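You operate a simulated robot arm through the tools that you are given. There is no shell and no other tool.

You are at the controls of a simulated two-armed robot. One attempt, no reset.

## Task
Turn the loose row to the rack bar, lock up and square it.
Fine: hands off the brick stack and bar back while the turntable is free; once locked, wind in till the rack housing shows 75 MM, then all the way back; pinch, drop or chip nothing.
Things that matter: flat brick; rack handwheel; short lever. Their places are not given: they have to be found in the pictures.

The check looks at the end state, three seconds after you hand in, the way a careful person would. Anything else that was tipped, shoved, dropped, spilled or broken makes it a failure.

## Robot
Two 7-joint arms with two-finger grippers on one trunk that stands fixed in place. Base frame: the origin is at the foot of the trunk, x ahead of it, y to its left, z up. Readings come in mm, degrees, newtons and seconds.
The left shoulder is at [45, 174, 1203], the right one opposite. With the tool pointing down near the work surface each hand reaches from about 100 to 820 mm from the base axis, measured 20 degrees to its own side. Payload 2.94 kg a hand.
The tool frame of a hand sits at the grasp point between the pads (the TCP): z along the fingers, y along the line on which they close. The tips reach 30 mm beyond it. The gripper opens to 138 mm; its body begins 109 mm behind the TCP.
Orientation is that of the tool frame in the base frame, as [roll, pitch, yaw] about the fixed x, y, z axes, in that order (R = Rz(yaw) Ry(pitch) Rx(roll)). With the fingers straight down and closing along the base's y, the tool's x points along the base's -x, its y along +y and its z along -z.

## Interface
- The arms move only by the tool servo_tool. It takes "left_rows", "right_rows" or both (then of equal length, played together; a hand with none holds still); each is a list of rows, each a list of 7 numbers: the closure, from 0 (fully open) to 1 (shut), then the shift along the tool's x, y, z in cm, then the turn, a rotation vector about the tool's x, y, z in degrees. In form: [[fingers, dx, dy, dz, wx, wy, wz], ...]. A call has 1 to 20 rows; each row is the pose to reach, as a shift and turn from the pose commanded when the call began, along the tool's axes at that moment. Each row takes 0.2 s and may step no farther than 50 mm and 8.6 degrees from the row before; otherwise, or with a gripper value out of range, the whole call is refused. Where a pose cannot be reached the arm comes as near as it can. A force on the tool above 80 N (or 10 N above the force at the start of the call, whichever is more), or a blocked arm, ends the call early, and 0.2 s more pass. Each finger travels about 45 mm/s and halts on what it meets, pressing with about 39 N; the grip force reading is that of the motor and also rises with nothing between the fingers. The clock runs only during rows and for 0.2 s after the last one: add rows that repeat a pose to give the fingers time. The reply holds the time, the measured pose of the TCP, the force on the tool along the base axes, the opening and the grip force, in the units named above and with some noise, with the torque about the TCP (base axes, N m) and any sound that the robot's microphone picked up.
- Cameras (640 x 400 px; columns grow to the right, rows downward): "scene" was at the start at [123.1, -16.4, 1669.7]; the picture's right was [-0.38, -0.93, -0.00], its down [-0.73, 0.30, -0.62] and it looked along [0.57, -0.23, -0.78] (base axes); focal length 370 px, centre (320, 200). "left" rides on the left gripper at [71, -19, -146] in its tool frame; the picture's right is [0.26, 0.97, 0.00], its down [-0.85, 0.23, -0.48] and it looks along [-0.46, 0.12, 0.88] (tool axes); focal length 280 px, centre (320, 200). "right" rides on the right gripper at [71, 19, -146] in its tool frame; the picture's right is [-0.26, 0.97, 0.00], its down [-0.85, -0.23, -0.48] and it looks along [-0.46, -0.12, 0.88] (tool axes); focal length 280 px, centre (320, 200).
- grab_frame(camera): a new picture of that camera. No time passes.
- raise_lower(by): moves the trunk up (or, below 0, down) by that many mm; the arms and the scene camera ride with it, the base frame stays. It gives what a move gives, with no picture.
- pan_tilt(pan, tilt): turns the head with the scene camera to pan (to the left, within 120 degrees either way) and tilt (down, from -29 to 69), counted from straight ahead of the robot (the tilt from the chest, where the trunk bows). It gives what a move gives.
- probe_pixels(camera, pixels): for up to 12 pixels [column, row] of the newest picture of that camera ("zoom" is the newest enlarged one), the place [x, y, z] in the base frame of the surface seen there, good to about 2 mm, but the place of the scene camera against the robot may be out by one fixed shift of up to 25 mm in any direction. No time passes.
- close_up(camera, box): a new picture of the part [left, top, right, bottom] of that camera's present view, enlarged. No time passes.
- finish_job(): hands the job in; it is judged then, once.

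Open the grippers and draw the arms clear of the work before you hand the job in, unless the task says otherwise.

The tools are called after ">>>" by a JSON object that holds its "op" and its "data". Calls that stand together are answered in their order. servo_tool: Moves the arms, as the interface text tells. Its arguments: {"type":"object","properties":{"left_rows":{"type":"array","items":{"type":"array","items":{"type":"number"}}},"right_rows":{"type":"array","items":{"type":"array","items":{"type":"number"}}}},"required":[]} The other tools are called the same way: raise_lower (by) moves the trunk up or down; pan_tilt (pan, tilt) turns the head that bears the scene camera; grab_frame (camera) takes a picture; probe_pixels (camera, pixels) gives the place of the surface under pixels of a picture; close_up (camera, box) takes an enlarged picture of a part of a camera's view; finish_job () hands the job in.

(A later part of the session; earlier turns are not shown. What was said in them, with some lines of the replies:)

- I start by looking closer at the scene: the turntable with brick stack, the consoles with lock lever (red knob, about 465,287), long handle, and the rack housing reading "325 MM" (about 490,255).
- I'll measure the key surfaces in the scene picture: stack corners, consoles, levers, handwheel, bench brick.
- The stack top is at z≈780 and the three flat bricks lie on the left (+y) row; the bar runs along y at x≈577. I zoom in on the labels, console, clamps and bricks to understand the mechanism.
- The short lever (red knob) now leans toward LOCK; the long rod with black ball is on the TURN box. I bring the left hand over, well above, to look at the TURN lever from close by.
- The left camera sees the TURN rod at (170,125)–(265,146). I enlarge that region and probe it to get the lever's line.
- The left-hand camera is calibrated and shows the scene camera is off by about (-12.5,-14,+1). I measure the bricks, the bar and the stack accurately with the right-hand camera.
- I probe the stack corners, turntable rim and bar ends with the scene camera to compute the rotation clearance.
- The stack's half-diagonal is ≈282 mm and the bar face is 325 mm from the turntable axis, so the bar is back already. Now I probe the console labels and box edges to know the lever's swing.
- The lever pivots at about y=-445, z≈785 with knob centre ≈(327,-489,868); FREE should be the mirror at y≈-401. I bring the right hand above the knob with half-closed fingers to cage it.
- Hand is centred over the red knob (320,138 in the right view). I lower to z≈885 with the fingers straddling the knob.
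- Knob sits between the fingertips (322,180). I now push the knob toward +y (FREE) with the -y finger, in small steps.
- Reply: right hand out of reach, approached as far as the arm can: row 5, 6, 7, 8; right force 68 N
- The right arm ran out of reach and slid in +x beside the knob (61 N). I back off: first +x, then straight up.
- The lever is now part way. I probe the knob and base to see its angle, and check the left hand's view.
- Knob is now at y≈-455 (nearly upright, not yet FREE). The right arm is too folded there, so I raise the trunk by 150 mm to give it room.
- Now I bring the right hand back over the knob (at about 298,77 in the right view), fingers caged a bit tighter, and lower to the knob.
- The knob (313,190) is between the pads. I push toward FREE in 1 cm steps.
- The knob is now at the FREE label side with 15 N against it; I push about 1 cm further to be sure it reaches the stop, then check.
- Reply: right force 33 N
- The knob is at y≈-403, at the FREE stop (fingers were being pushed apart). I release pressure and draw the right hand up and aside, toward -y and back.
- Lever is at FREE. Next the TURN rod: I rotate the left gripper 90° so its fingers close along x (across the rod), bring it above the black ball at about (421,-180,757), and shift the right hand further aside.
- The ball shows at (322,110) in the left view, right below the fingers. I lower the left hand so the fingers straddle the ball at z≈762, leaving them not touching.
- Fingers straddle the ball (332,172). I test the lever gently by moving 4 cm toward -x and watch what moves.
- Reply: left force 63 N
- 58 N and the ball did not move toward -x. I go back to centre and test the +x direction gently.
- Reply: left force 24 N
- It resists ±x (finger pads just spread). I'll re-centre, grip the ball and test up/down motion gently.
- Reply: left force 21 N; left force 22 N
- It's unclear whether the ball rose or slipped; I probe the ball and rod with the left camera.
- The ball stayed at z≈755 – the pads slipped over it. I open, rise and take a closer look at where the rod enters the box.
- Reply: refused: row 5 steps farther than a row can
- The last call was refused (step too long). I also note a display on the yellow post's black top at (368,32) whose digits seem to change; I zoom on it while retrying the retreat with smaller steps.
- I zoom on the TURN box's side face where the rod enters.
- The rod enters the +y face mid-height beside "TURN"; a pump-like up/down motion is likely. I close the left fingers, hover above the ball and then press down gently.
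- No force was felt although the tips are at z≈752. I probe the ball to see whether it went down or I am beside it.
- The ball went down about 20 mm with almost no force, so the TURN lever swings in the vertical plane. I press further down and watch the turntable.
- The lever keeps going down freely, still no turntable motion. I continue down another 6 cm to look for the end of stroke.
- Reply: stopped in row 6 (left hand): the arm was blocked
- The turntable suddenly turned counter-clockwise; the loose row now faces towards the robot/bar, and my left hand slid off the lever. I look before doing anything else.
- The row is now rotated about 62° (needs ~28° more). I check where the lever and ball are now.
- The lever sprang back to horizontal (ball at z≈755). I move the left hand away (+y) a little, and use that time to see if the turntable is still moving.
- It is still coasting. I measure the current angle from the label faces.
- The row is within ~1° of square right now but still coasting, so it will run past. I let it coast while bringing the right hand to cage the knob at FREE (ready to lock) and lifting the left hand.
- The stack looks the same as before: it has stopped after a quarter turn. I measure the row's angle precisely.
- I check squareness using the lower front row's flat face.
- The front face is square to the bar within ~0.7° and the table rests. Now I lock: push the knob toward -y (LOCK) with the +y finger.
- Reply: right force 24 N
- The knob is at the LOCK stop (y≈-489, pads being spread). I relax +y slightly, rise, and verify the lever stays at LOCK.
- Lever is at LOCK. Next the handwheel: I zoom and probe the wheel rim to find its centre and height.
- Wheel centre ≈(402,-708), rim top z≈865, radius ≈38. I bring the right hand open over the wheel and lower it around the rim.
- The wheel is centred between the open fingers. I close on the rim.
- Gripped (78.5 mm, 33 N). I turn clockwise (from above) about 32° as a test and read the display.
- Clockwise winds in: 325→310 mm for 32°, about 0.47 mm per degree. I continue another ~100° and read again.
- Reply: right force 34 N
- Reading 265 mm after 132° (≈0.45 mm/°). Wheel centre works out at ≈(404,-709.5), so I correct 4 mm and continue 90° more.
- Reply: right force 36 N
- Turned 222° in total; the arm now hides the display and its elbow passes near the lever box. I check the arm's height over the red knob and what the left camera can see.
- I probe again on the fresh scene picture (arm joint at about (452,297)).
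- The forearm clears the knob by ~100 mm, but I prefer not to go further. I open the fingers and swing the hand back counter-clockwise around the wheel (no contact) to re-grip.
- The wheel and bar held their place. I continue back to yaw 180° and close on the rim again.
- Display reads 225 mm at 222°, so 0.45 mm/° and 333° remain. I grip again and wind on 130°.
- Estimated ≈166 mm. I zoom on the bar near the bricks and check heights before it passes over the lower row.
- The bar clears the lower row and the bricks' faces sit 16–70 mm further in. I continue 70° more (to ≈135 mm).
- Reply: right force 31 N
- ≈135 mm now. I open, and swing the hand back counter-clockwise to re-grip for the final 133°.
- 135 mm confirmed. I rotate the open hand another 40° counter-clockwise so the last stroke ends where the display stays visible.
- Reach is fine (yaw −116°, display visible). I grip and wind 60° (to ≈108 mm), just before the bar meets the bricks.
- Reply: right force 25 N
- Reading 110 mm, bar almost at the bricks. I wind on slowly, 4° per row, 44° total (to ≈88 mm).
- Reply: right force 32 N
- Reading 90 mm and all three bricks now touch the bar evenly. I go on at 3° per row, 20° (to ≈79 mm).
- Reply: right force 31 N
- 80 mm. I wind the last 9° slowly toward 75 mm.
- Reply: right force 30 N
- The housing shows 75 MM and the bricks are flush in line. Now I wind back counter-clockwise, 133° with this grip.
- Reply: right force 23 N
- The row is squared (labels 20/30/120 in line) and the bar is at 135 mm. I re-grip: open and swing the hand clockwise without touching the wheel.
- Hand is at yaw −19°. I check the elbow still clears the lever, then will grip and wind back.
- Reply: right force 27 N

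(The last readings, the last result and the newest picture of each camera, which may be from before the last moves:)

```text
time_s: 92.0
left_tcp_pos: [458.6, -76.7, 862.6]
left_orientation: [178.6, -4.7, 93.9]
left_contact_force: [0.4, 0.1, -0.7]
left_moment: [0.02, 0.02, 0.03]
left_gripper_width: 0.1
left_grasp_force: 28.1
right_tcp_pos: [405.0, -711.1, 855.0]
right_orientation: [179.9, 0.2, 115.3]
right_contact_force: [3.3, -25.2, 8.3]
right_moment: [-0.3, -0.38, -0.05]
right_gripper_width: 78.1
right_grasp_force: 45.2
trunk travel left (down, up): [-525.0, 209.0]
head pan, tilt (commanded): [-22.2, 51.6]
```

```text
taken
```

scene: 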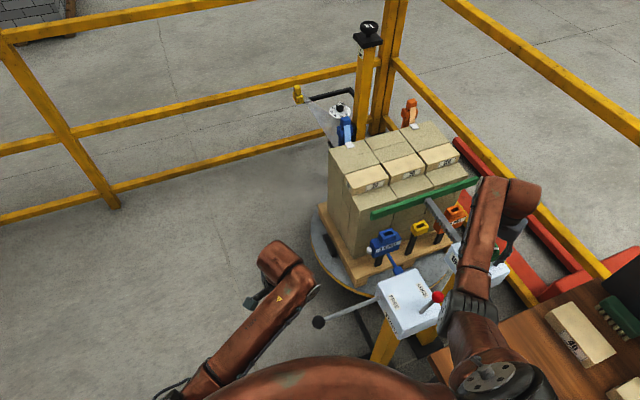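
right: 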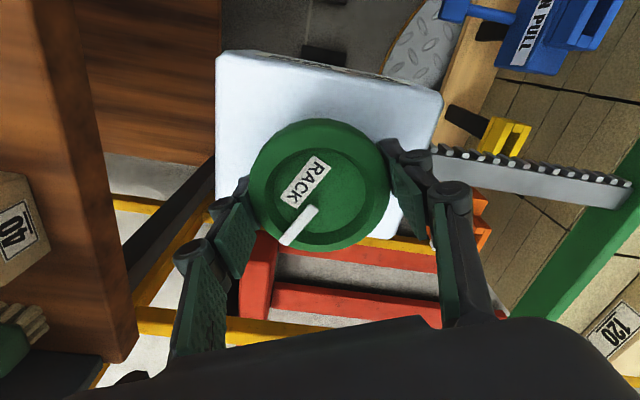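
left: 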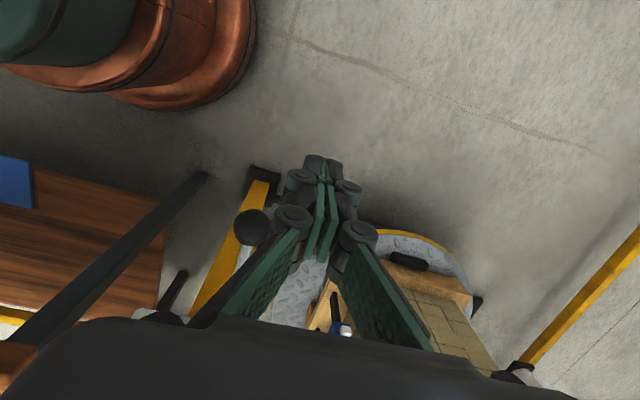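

Winding back works (≈195 mm now). I continue counter-clockwise another 128° with this grip.

>>> {"op": "servo_tool", "data": {"right_rows": [[0.95, 0, 0, 0, 0, 0, -8], [0.95, 0, 0, 0, 0, 0, -16], [0.95, 0, 0, 0, 0, 0, -24], [0.95, 0, 0, 0, 0, 0, -32], [0.95, 0, 0, 0, 0, 0, -40], [0.95, 0, 0, 0, 0, 0, -48], [0.95, 0, 0, 0, 0, 0, -56], [0.95, 0, 0, 0, 0, 0, -64], [0.95, 0, 0, 0, 0, 0, -72], [0.95, 0, 0, 0, 0, 0, -80], [0.95, 0, 0, 0, 0, 0, -88], [0.95, 0, 0, 0, 0, 0, -96], [0.95, 0, 0, 0, 0, 0, -104], [0.95, 0, 0, 0, 0, 0, -112], [0.95, 0, 0, 0, 0, 0, -120], [0.95, 0, 0, 0, 0, 0, -128]]}}

>>> {"op": "grab_frame", "data": {"camera": "scene"}}

>>> {"op": "close_up", "data": {"camera": "scene", "box": [340, 130, 540, 290]}}

```text
time_s: 95.3
left_tcp_pos: [459.4, -74.9, 862.6]
left_orientation: [178.6, -4.7, 93.9]
left_contact_force: [-0.2, 0.1, -0.5]
left_moment: [0.01, -0.01, -0.02]
left_gripper_width: 0.0
left_grasp_force: 28.4
right_tcp_pos: [405.9, -709.5, 853.5]
right_orientation: [179.9, 0.0, -116.6]
right_contact_force: [14.0, -18.6, 10.6]
right_moment: [-0.11, -0.08, -0.04]
right_gripper_width: 77.9
right_grasp_force: 45.0
trunk travel left (down, up): [-525.0, 209.0]
head pan, tilt (commanded): [-22.2, 51.6]
```

```text
taken
```

scene: 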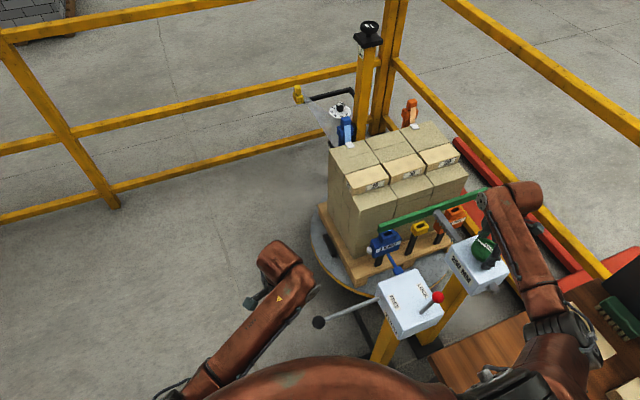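

```text
2.50 times, centred on (440, 210) of scene
```

zoom: 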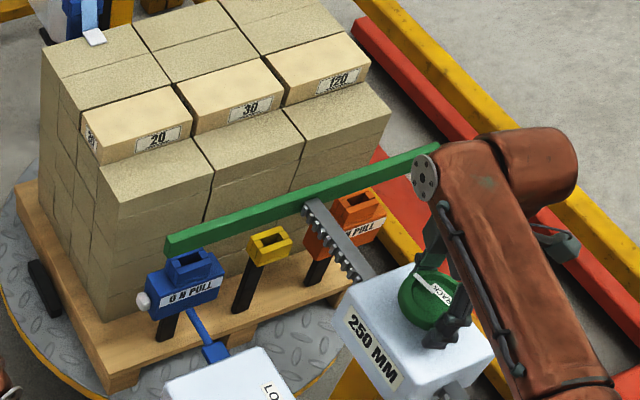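

250 mm. I re-grip once more: open, swing clockwise 180° around the wheel.

>>> {"op": "servo_tool", "data": {"right_rows": [[0.6, 0, 0, 0, 0, 0, 0], [0.4, 0, 0, 0, 0, 0, 0], [0.2, 0, 0, 0, 0, 0, 0], [0.15, 0, 0, 0, 0, 0, 0], [0.15, 0, 0, 0, 0, 0, 8.4], [0.15, 0, 0, 0, 0, 0, 16.8], [0.15, 0, 0, 0, 0, 0, 25.2], [0.15, 0, 0, 0, 0, 0, 33.6], [0.15, 0, 0, 0, 0, 0, 42], [0.15, 0, 0, 0, 0, 0, 50.4], [0.15, 0, 0, 0, 0, 0, 58.8], [0.15, 0, 0, 0, 0, 0, 67.2], [0.15, 0, 0, 0, 0, 0, 75.6], [0.15, 0, 0, 0, 0, 0, 84], [0.15, 0, 0, 0, 0, 0, 92.4], [0.15, 0, 0, 0, 0, 0, 100.8], [0.15, 0, 0, 0, 0, 0, 109.2], [0.15, 0, 0, 0, 0, 0, 117.6], [0.15, 0, 0, 0, 0, 0, 126]]}}

>>> {"op": "servo_tool", "data": {"right_rows": [[0.15, 0, 0, 0, 0, 0, 8.4], [0.15, 0, 0, 0, 0, 0, 16.8], [0.15, 0, 0, 0, 0, 0, 25.2], [0.15, 0, 0, 0, 0, 0, 33.6], [0.15, 0, 0, 0, 0, 0, 42], [0.15, 0, 0, 0, 0, 0, 50.4], [0.15, 0, 0, 0, 0, 0, 58.8], [0.4, 0, 0, 0, 0, 0, 58.8], [0.6, 0, 0, 0, 0, 0, 58.8], [0.95, 0, 0, 0, 0, 0, 58.8], [0.95, 0, 0, 0, 0, 0, 58.8]]}}

>>> {"op": "grab_frame", "data": {"camera": "right"}}

```text
time_s: 99.3
left_tcp_pos: [458.9, -75.4, 861.6]
left_orientation: [178.6, -4.5, 94.0]
left_contact_force: [-0.1, -0.1, -0.3]
left_moment: [-0.05, -0.01, -0.01]
left_gripper_width: 0.0
left_grasp_force: 28.8
right_tcp_pos: [404.9, -708.0, 855.6]
right_orientation: [-180.0, 0.0, 117.1]
right_contact_force: [-0.1, -0.1, -0.2]
right_moment: [0.05, -0.01, -0.05]
right_gripper_width: 117.4
right_grasp_force: 0.0
trunk travel left (down, up): [-525.0, 209.0]
head pan, tilt (commanded): [-22.2, 51.6]
```

```text
time_s: 101.8
left_tcp_pos: [458.9, -74.9, 862.8]
left_orientation: [178.7, -4.6, 94.1]
left_contact_force: [-0.1, -0.3, -1.1]
left_moment: [-0.01, 0.0, -0.04]
left_gripper_width: 0.0
left_grasp_force: 28.6
right_tcp_pos: [405.6, -708.3, 855.6]
right_orientation: [179.9, 0.0, 58.4]
right_contact_force: [4.4, -2.3, 1.2]
right_moment: [0.06, 0.03, 0.03]
right_gripper_width: 77.4
right_grasp_force: 36.6
trunk travel left (down, up): [-525.0, 209.0]
head pan, tilt (commanded): [-22.2, 51.6]
```

```text
taken
```

right: 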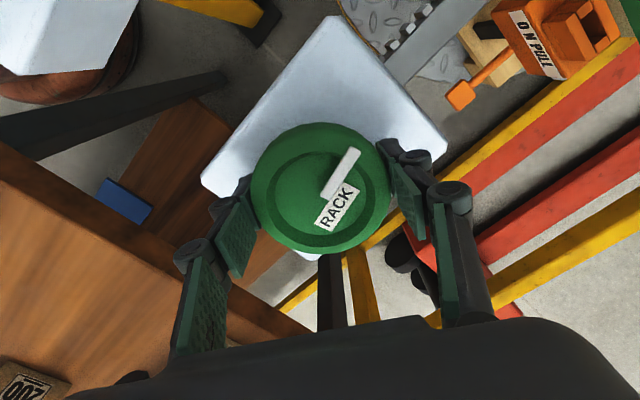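

Gripped. I wind back 150° (to about 318 mm), then will check the display.

>>> {"op": "servo_tool", "data": {"right_rows": [[0.95, 0, 0, 0, 0, 0, -8], [0.95, 0, 0, 0, 0, 0, -16], [0.95, 0, 0, 0, 0, 0, -24], [0.95, 0, 0, 0, 0, 0, -32], [0.95, 0, 0, 0, 0, 0, -40], [0.95, 0, 0, 0, 0, 0, -48], [0.95, 0, 0, 0, 0, 0, -56], [0.95, 0, 0, 0, 0, 0, -64], [0.95, 0, 0, 0, 0, 0, -72], [0.95, 0, 0, 0, 0, 0, -80], [0.95, 0, 0, 0, 0, 0, -88], [0.95, 0, 0, 0, 0, 0, -96], [0.95, 0, 0, 0, 0, 0, -104], [0.95, 0, 0, 0, 0, 0, -112], [0.95, 0, 0, 0, 0, 0, -120], [0.95, 0, 0, 0, 0, 0, -128], [0.95, 0, 0, 0, 0, 0, -136], [0.95, 0, 0, 0, 0, 0, -144], [0.95, 0, 0, 0, 0, 0, -150]]}}

>>> {"op": "grab_frame", "data": {"camera": "right"}}

>>> {"op": "close_up", "data": {"camera": "scene", "box": [340, 130, 540, 290]}}

```text
time_s: 105.8
left_tcp_pos: [458.9, -76.0, 865.2]
left_orientation: [178.6, -4.6, 94.0]
left_contact_force: [0.6, 0.2, 0.3]
left_moment: [0.0, -0.01, -0.01]
left_gripper_width: 0.0
left_grasp_force: 28.3
right_tcp_pos: [403.1, -709.9, 854.5]
right_orientation: [-179.8, -0.2, -151.5]
right_contact_force: [-7.5, -17.9, 14.1]
right_moment: [0.09, -0.23, -0.02]
right_gripper_width: 77.4
right_grasp_force: 45.2
trunk travel left (down, up): [-525.0, 209.0]
head pan, tilt (commanded): [-22.2, 51.6]
```

```text
taken
```

right: 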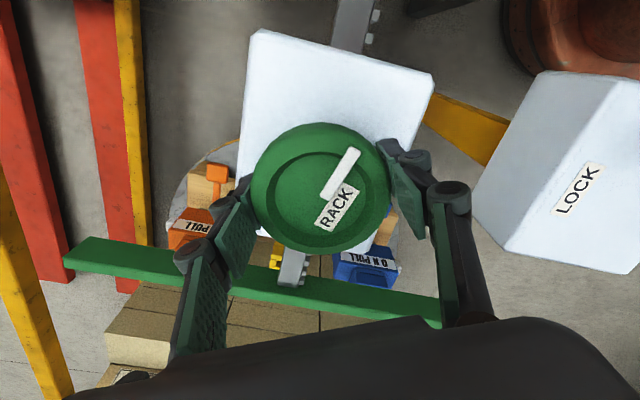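

```text
2.50 times, centred on (440, 210) of scene
```

zoom: 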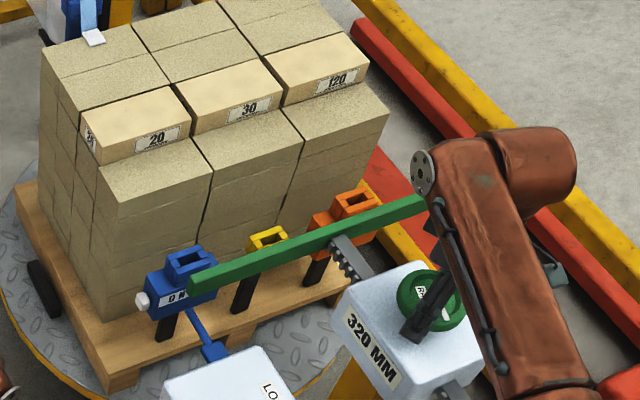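

320 mm. I wind on slowly, 14° more, watching for the end stop (torque about z).

>>> {"op": "servo_tool", "data": {"right_rows": [[0.95, 0, 0, 0, 0, 0, -3], [0.95, 0, 0, 0, 0, 0, -6], [0.95, 0, 0, 0, 0, 0, -9], [0.95, 0, 0, 0, 0, 0, -12], [0.95, 0, 0, 0, 0, 0, -15]]}}

>>> {"op": "close_up", "data": {"camera": "scene", "box": [340, 130, 540, 290]}}

>>> {"op": "grab_frame", "data": {"camera": "right"}}

```text
time_s: 107.0
left_tcp_pos: [458.2, -76.0, 863.8]
left_orientation: [178.5, -4.5, 94.0]
left_contact_force: [0.0, 0.6, 0.4]
left_moment: [0.0, -0.01, 0.0]
left_gripper_width: 0.0
left_grasp_force: 28.4
right_tcp_pos: [403.7, -710.8, 855.2]
right_orientation: [-179.9, -0.3, -136.6]
right_contact_force: [-7.2, -22.4, 14.5]
right_moment: [0.12, -0.53, -0.02]
right_gripper_width: 77.6
right_grasp_force: 44.9
trunk travel left (down, up): [-525.0, 209.0]
head pan, tilt (commanded): [-22.2, 51.6]
```

```text
2.50 times, centred on (440, 210) of scene
```

zoom: 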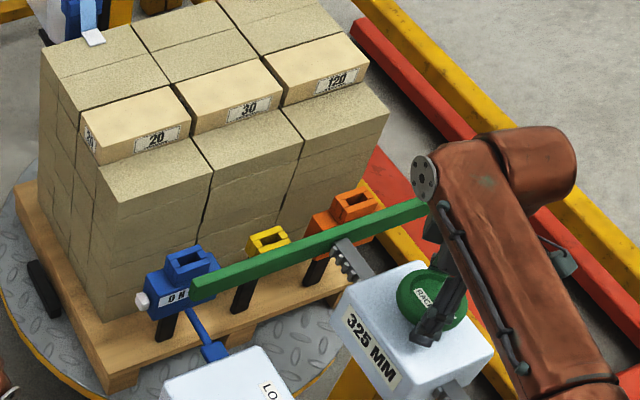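

```text
taken
```

right: 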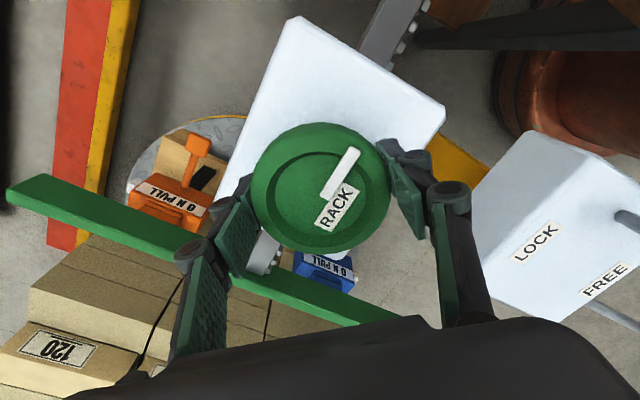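

325 mm shown and no stop felt yet. I continue 12° in small steps to find whether there is further travel.

>>> {"op": "servo_tool", "data": {"right_rows": [[0.95, 0, 0, 0, 0, 0, -3], [0.95, 0, 0, 0, 0, 0, -6], [0.95, 0, 0, 0, 0, 0, -9], [0.95, 0, 0, 0, 0, 0, -12]]}}

>>> {"op": "close_up", "data": {"camera": "scene", "box": [340, 130, 540, 290]}}

>>> {"op": "grab_frame", "data": {"camera": "right"}}

```text
time_s: 108.0
left_tcp_pos: [459.1, -74.3, 863.5]
left_orientation: [178.7, -4.7, 94.0]
left_contact_force: [-0.3, 0.0, 0.0]
left_moment: [-0.03, -0.01, 0.0]
left_gripper_width: 0.0
left_grasp_force: 28.4
right_tcp_pos: [406.7, -706.2, 853.7]
right_orientation: [-179.9, 0.2, -124.5]
right_contact_force: [8.7, -7.7, 5.9]
right_moment: [-0.13, -0.06, -1.27]
right_gripper_width: 78.0
right_grasp_force: 45.0
trunk travel left (down, up): [-525.0, 209.0]
head pan, tilt (commanded): [-22.2, 51.6]
```

```text
2.50 times, centred on (440, 210) of scene
```

zoom: 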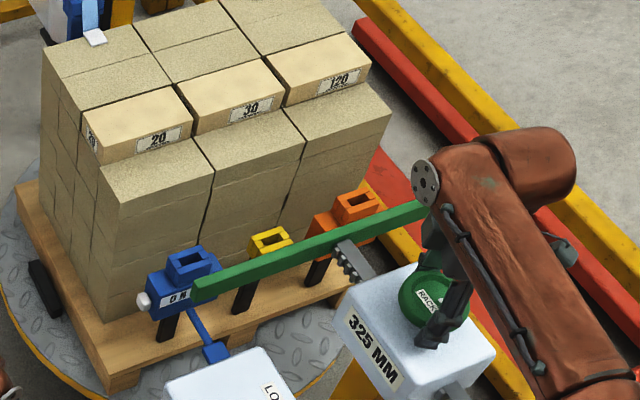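

```text
taken
```

right: 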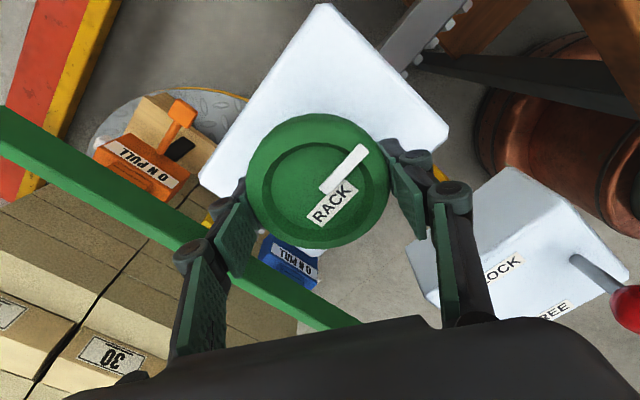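

The stop is reached (torque −1.3 N·m, display stays 325 mm). I open the fingers and rise straight up off the wheel.

>>> {"op": "servo_tool", "data": {"right_rows": [[0.6, 0, 0, 0, 0, 0, 0], [0.4, 0, 0, 0, 0, 0, 0], [0.2, 0, 0, 0, 0, 0, 0], [0, 0, 0, 0, 0, 0, 0], [0, 0, 0, -3, 0, 0, 0], [0, 0, 0, -7, 0, 0, 0], [0, 0, 0, -11, 0, 0, 0], [0, 0, 0, -15, 0, 0, 0], [0, 0, 0, -19, 0, 0, 0], [0, 0, 0, -23, 0, 0, 0]]}}

>>> {"op": "grab_frame", "data": {"camera": "scene"}}

>>> {"op": "grab_frame", "data": {"camera": "right"}}

```text
time_s: 110.2
left_tcp_pos: [459.8, -76.5, 861.3]
left_orientation: [178.6, -4.7, 93.9]
left_contact_force: [0.4, -0.3, 0.1]
left_moment: [-0.01, -0.01, 0.0]
left_gripper_width: 0.0
left_grasp_force: 28.6
right_tcp_pos: [404.9, -709.7, 1084.4]
right_orientation: [-179.8, -0.1, -124.6]
right_contact_force: [-0.4, -0.1, -0.9]
right_moment: [0.02, 0.01, 0.01]
right_gripper_width: 137.8
right_grasp_force: 0.0
trunk travel left (down, up): [-525.0, 209.0]
head pan, tilt (commanded): [-22.2, 51.6]
```

```text
taken
```

scene: 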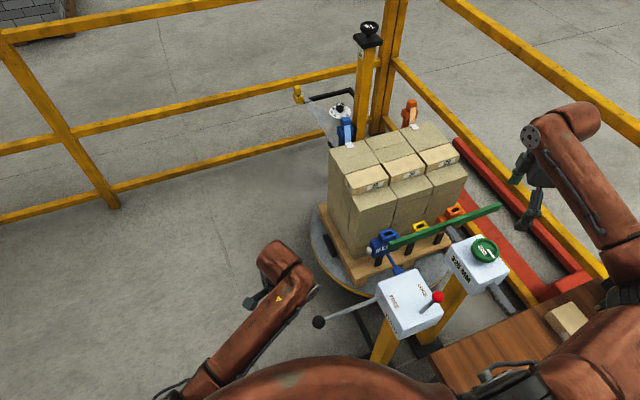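

```text
taken
```

right: 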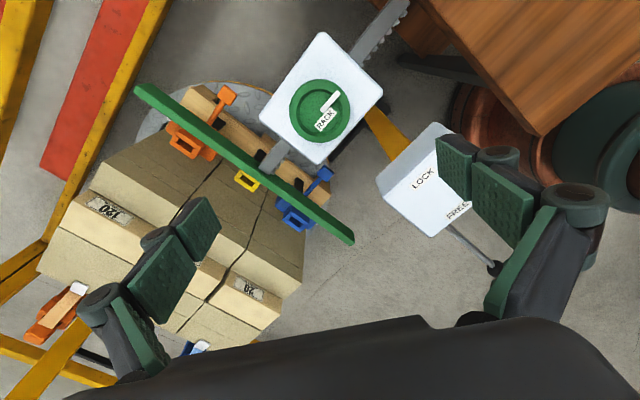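

I verify everything: zoom on the display, lever, and the squared row, and probe the brick faces.

>>> {"op": "close_up", "data": {"camera": "scene", "box": [320, 110, 480, 250]}}

>>> {"op": "close_up", "data": {"camera": "scene", "box": [370, 190, 530, 350]}}

>>> {"op": "probe_pixels", "data": {"camera": "scene", "pixels": [[360, 189], [378, 185], [395, 179], [415, 173], [432, 169], [450, 163], [372, 222], [402, 213], [446, 199], [438, 297], [430, 305], [360, 178]]}}

```text
2.86 times, centred on (400, 180) of scene
```

zoom: 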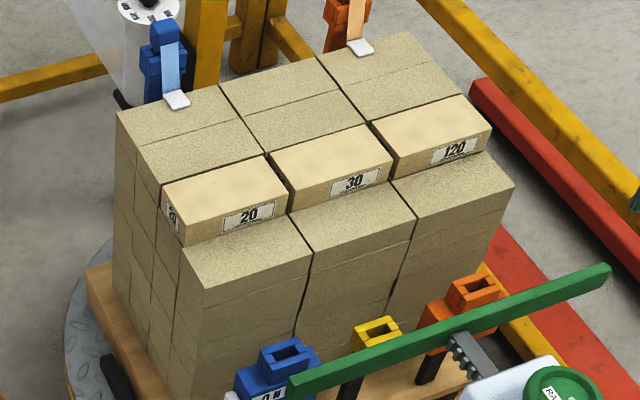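

```text
2.50 times, centred on (450, 270) of scene
```

zoom: 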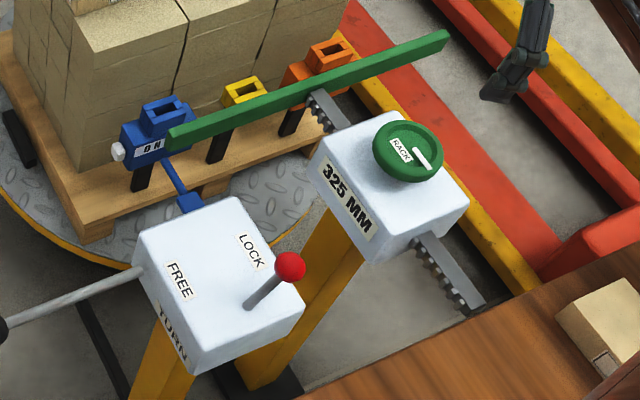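

```text
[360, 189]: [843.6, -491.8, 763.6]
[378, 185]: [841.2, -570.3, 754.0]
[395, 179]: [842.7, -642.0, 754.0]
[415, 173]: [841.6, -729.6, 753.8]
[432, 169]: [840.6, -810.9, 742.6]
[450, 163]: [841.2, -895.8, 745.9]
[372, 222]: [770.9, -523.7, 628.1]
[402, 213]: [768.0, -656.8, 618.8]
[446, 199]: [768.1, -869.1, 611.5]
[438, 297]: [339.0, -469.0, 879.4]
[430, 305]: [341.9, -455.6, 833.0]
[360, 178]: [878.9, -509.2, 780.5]
```

All three brick faces line up within ~2 mm (x≈841–843), lever at LOCK, display 325 MM. I now draw both arms clear: left up and open, right up.

>>> {"op": "servo_tool", "data": {"left_rows": [[1, 0, 0, -3, 0, 0, 0], [1, 0, 0, -7, 0, 0, 0], [1, 1, 0, -11, 0, 0, 0], [0.8, 2, 0, -15, 0, 0, 0], [0.6, 4, 0, -19, 0, 0, 0], [0.4, 7, 0, -22, 0, 0, 0], [0.2, 10, 0, -25, 0, 0, 0], [0, 13, 0, -28, 0, 0, 0], [0, 16, 0, -30, 0, 0, 0], [0, 16, 0, -30, 0, 0, 0]], "right_rows": [[0, 0, 0, -2, 0, 0, 0], [0, 0, 0, -4, 0, 0, 0], [0, 0, 0, -6, 0, 0, 0], [0, 0, 0, -8, 0, 0, 0], [0, 0, 0, -10, 0, 0, 0], [0, 0, 0, -12, 0, 0, 0], [0, 0, 0, -13, 0, 0, 0], [0, 0, 0, -14, 0, 0, 0], [0, 0, 0, -15, 0, 0, 0], [0, 0, 0, -15, 0, 0, 0]]}}

>>> {"op": "grab_frame", "data": {"camera": "scene"}}

>>> {"op": "grab_frame", "data": {"camera": "left"}}

>>> {"op": "grab_frame", "data": {"camera": "right"}}

```text
time_s: 112.3
left_tcp_pos: [446.2, 58.2, 1171.9]
left_orientation: [178.7, -4.4, 93.9]
left_contact_force: [-0.7, -0.3, -0.9]
left_moment: [0.04, -0.04, 0.01]
left_gripper_width: 134.0
left_grasp_force: 0.1
right_tcp_pos: [405.4, -710.0, 1235.6]
right_orientation: [-180.0, 0.0, -124.6]
right_contact_force: [0.6, 0.1, 0.6]
right_moment: [0.02, 0.04, 0.01]
right_gripper_width: 138.2
right_grasp_force: 0.1
trunk travel left (down, up): [-525.0, 209.0]
head pan, tilt (commanded): [-22.2, 51.6]
```

```text
taken
```

scene: 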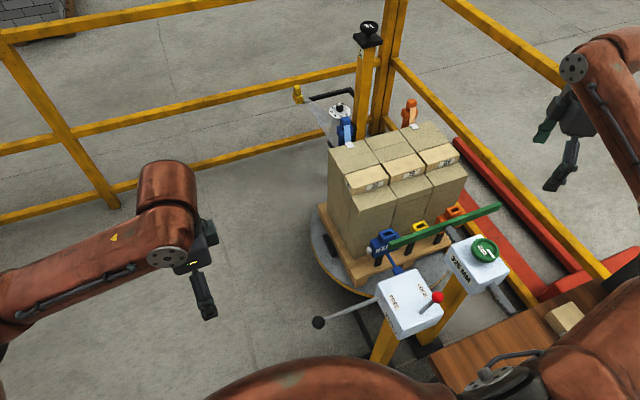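

```text
taken
```

left: 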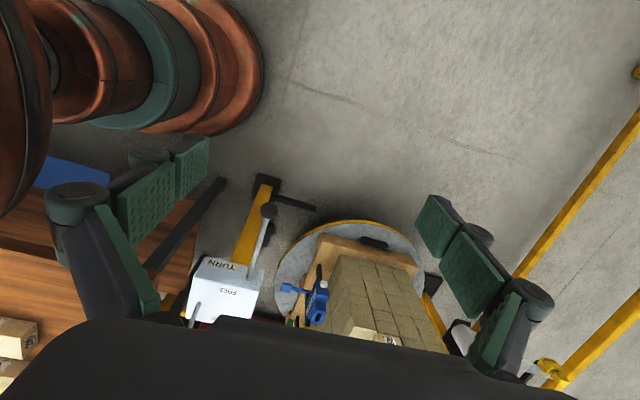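

```text
taken
```

right: 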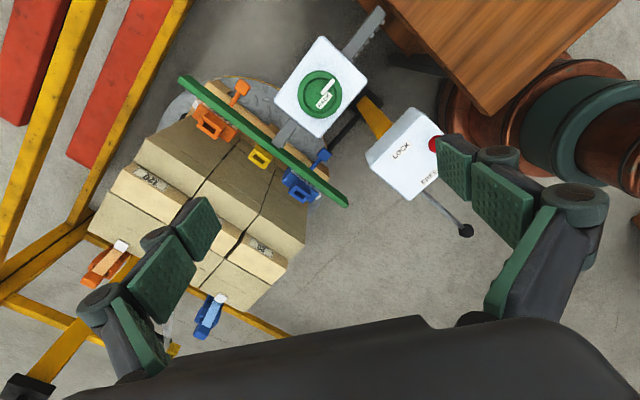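

Row squared and facing the bar, table locked, bar fully back at 325 MM, both grippers open and clear. I hand in.

>>> {"op": "finish_job", "data": {}}

```text
The job is handed in.
```

The job is handed in. The loose row faces the rack bar, the turntable is locked and the row is squared. I don't know the check's verdict yet.

- **Turn:** Pressing the TURN lever down and letting it spring back swung the table a quarter turn. The hand slipped off during the press, so the table turned by itself. It stopped square to the bar to within about 0.7°.
- **Hands off:** Neither hand was on the stack while the table was free, and the bar was already fully back at 325 mm.
- **Lock:** The short lever is back at its LOCK stop, where it started.
- **Squaring:** I wound in until the housing showed 75 MM, slowly over the last part where the bar met the bricks. The three brick faces now line up within about 3 mm.
- **Bar back:** I wound out to the end stop, and the housing shows 325 MM again.
- **Clear:** Both grippers are open and the arms are lifted away. I saw nothing tipped, dropped or chipped.

While first working out how the levers move, I pushed against each with up to about 60 N. On the short lever the hand slid off sideways at its reach limit, and on the TURN lever I was pushing in a direction it doesn't swing. Both worked normally afterwards.
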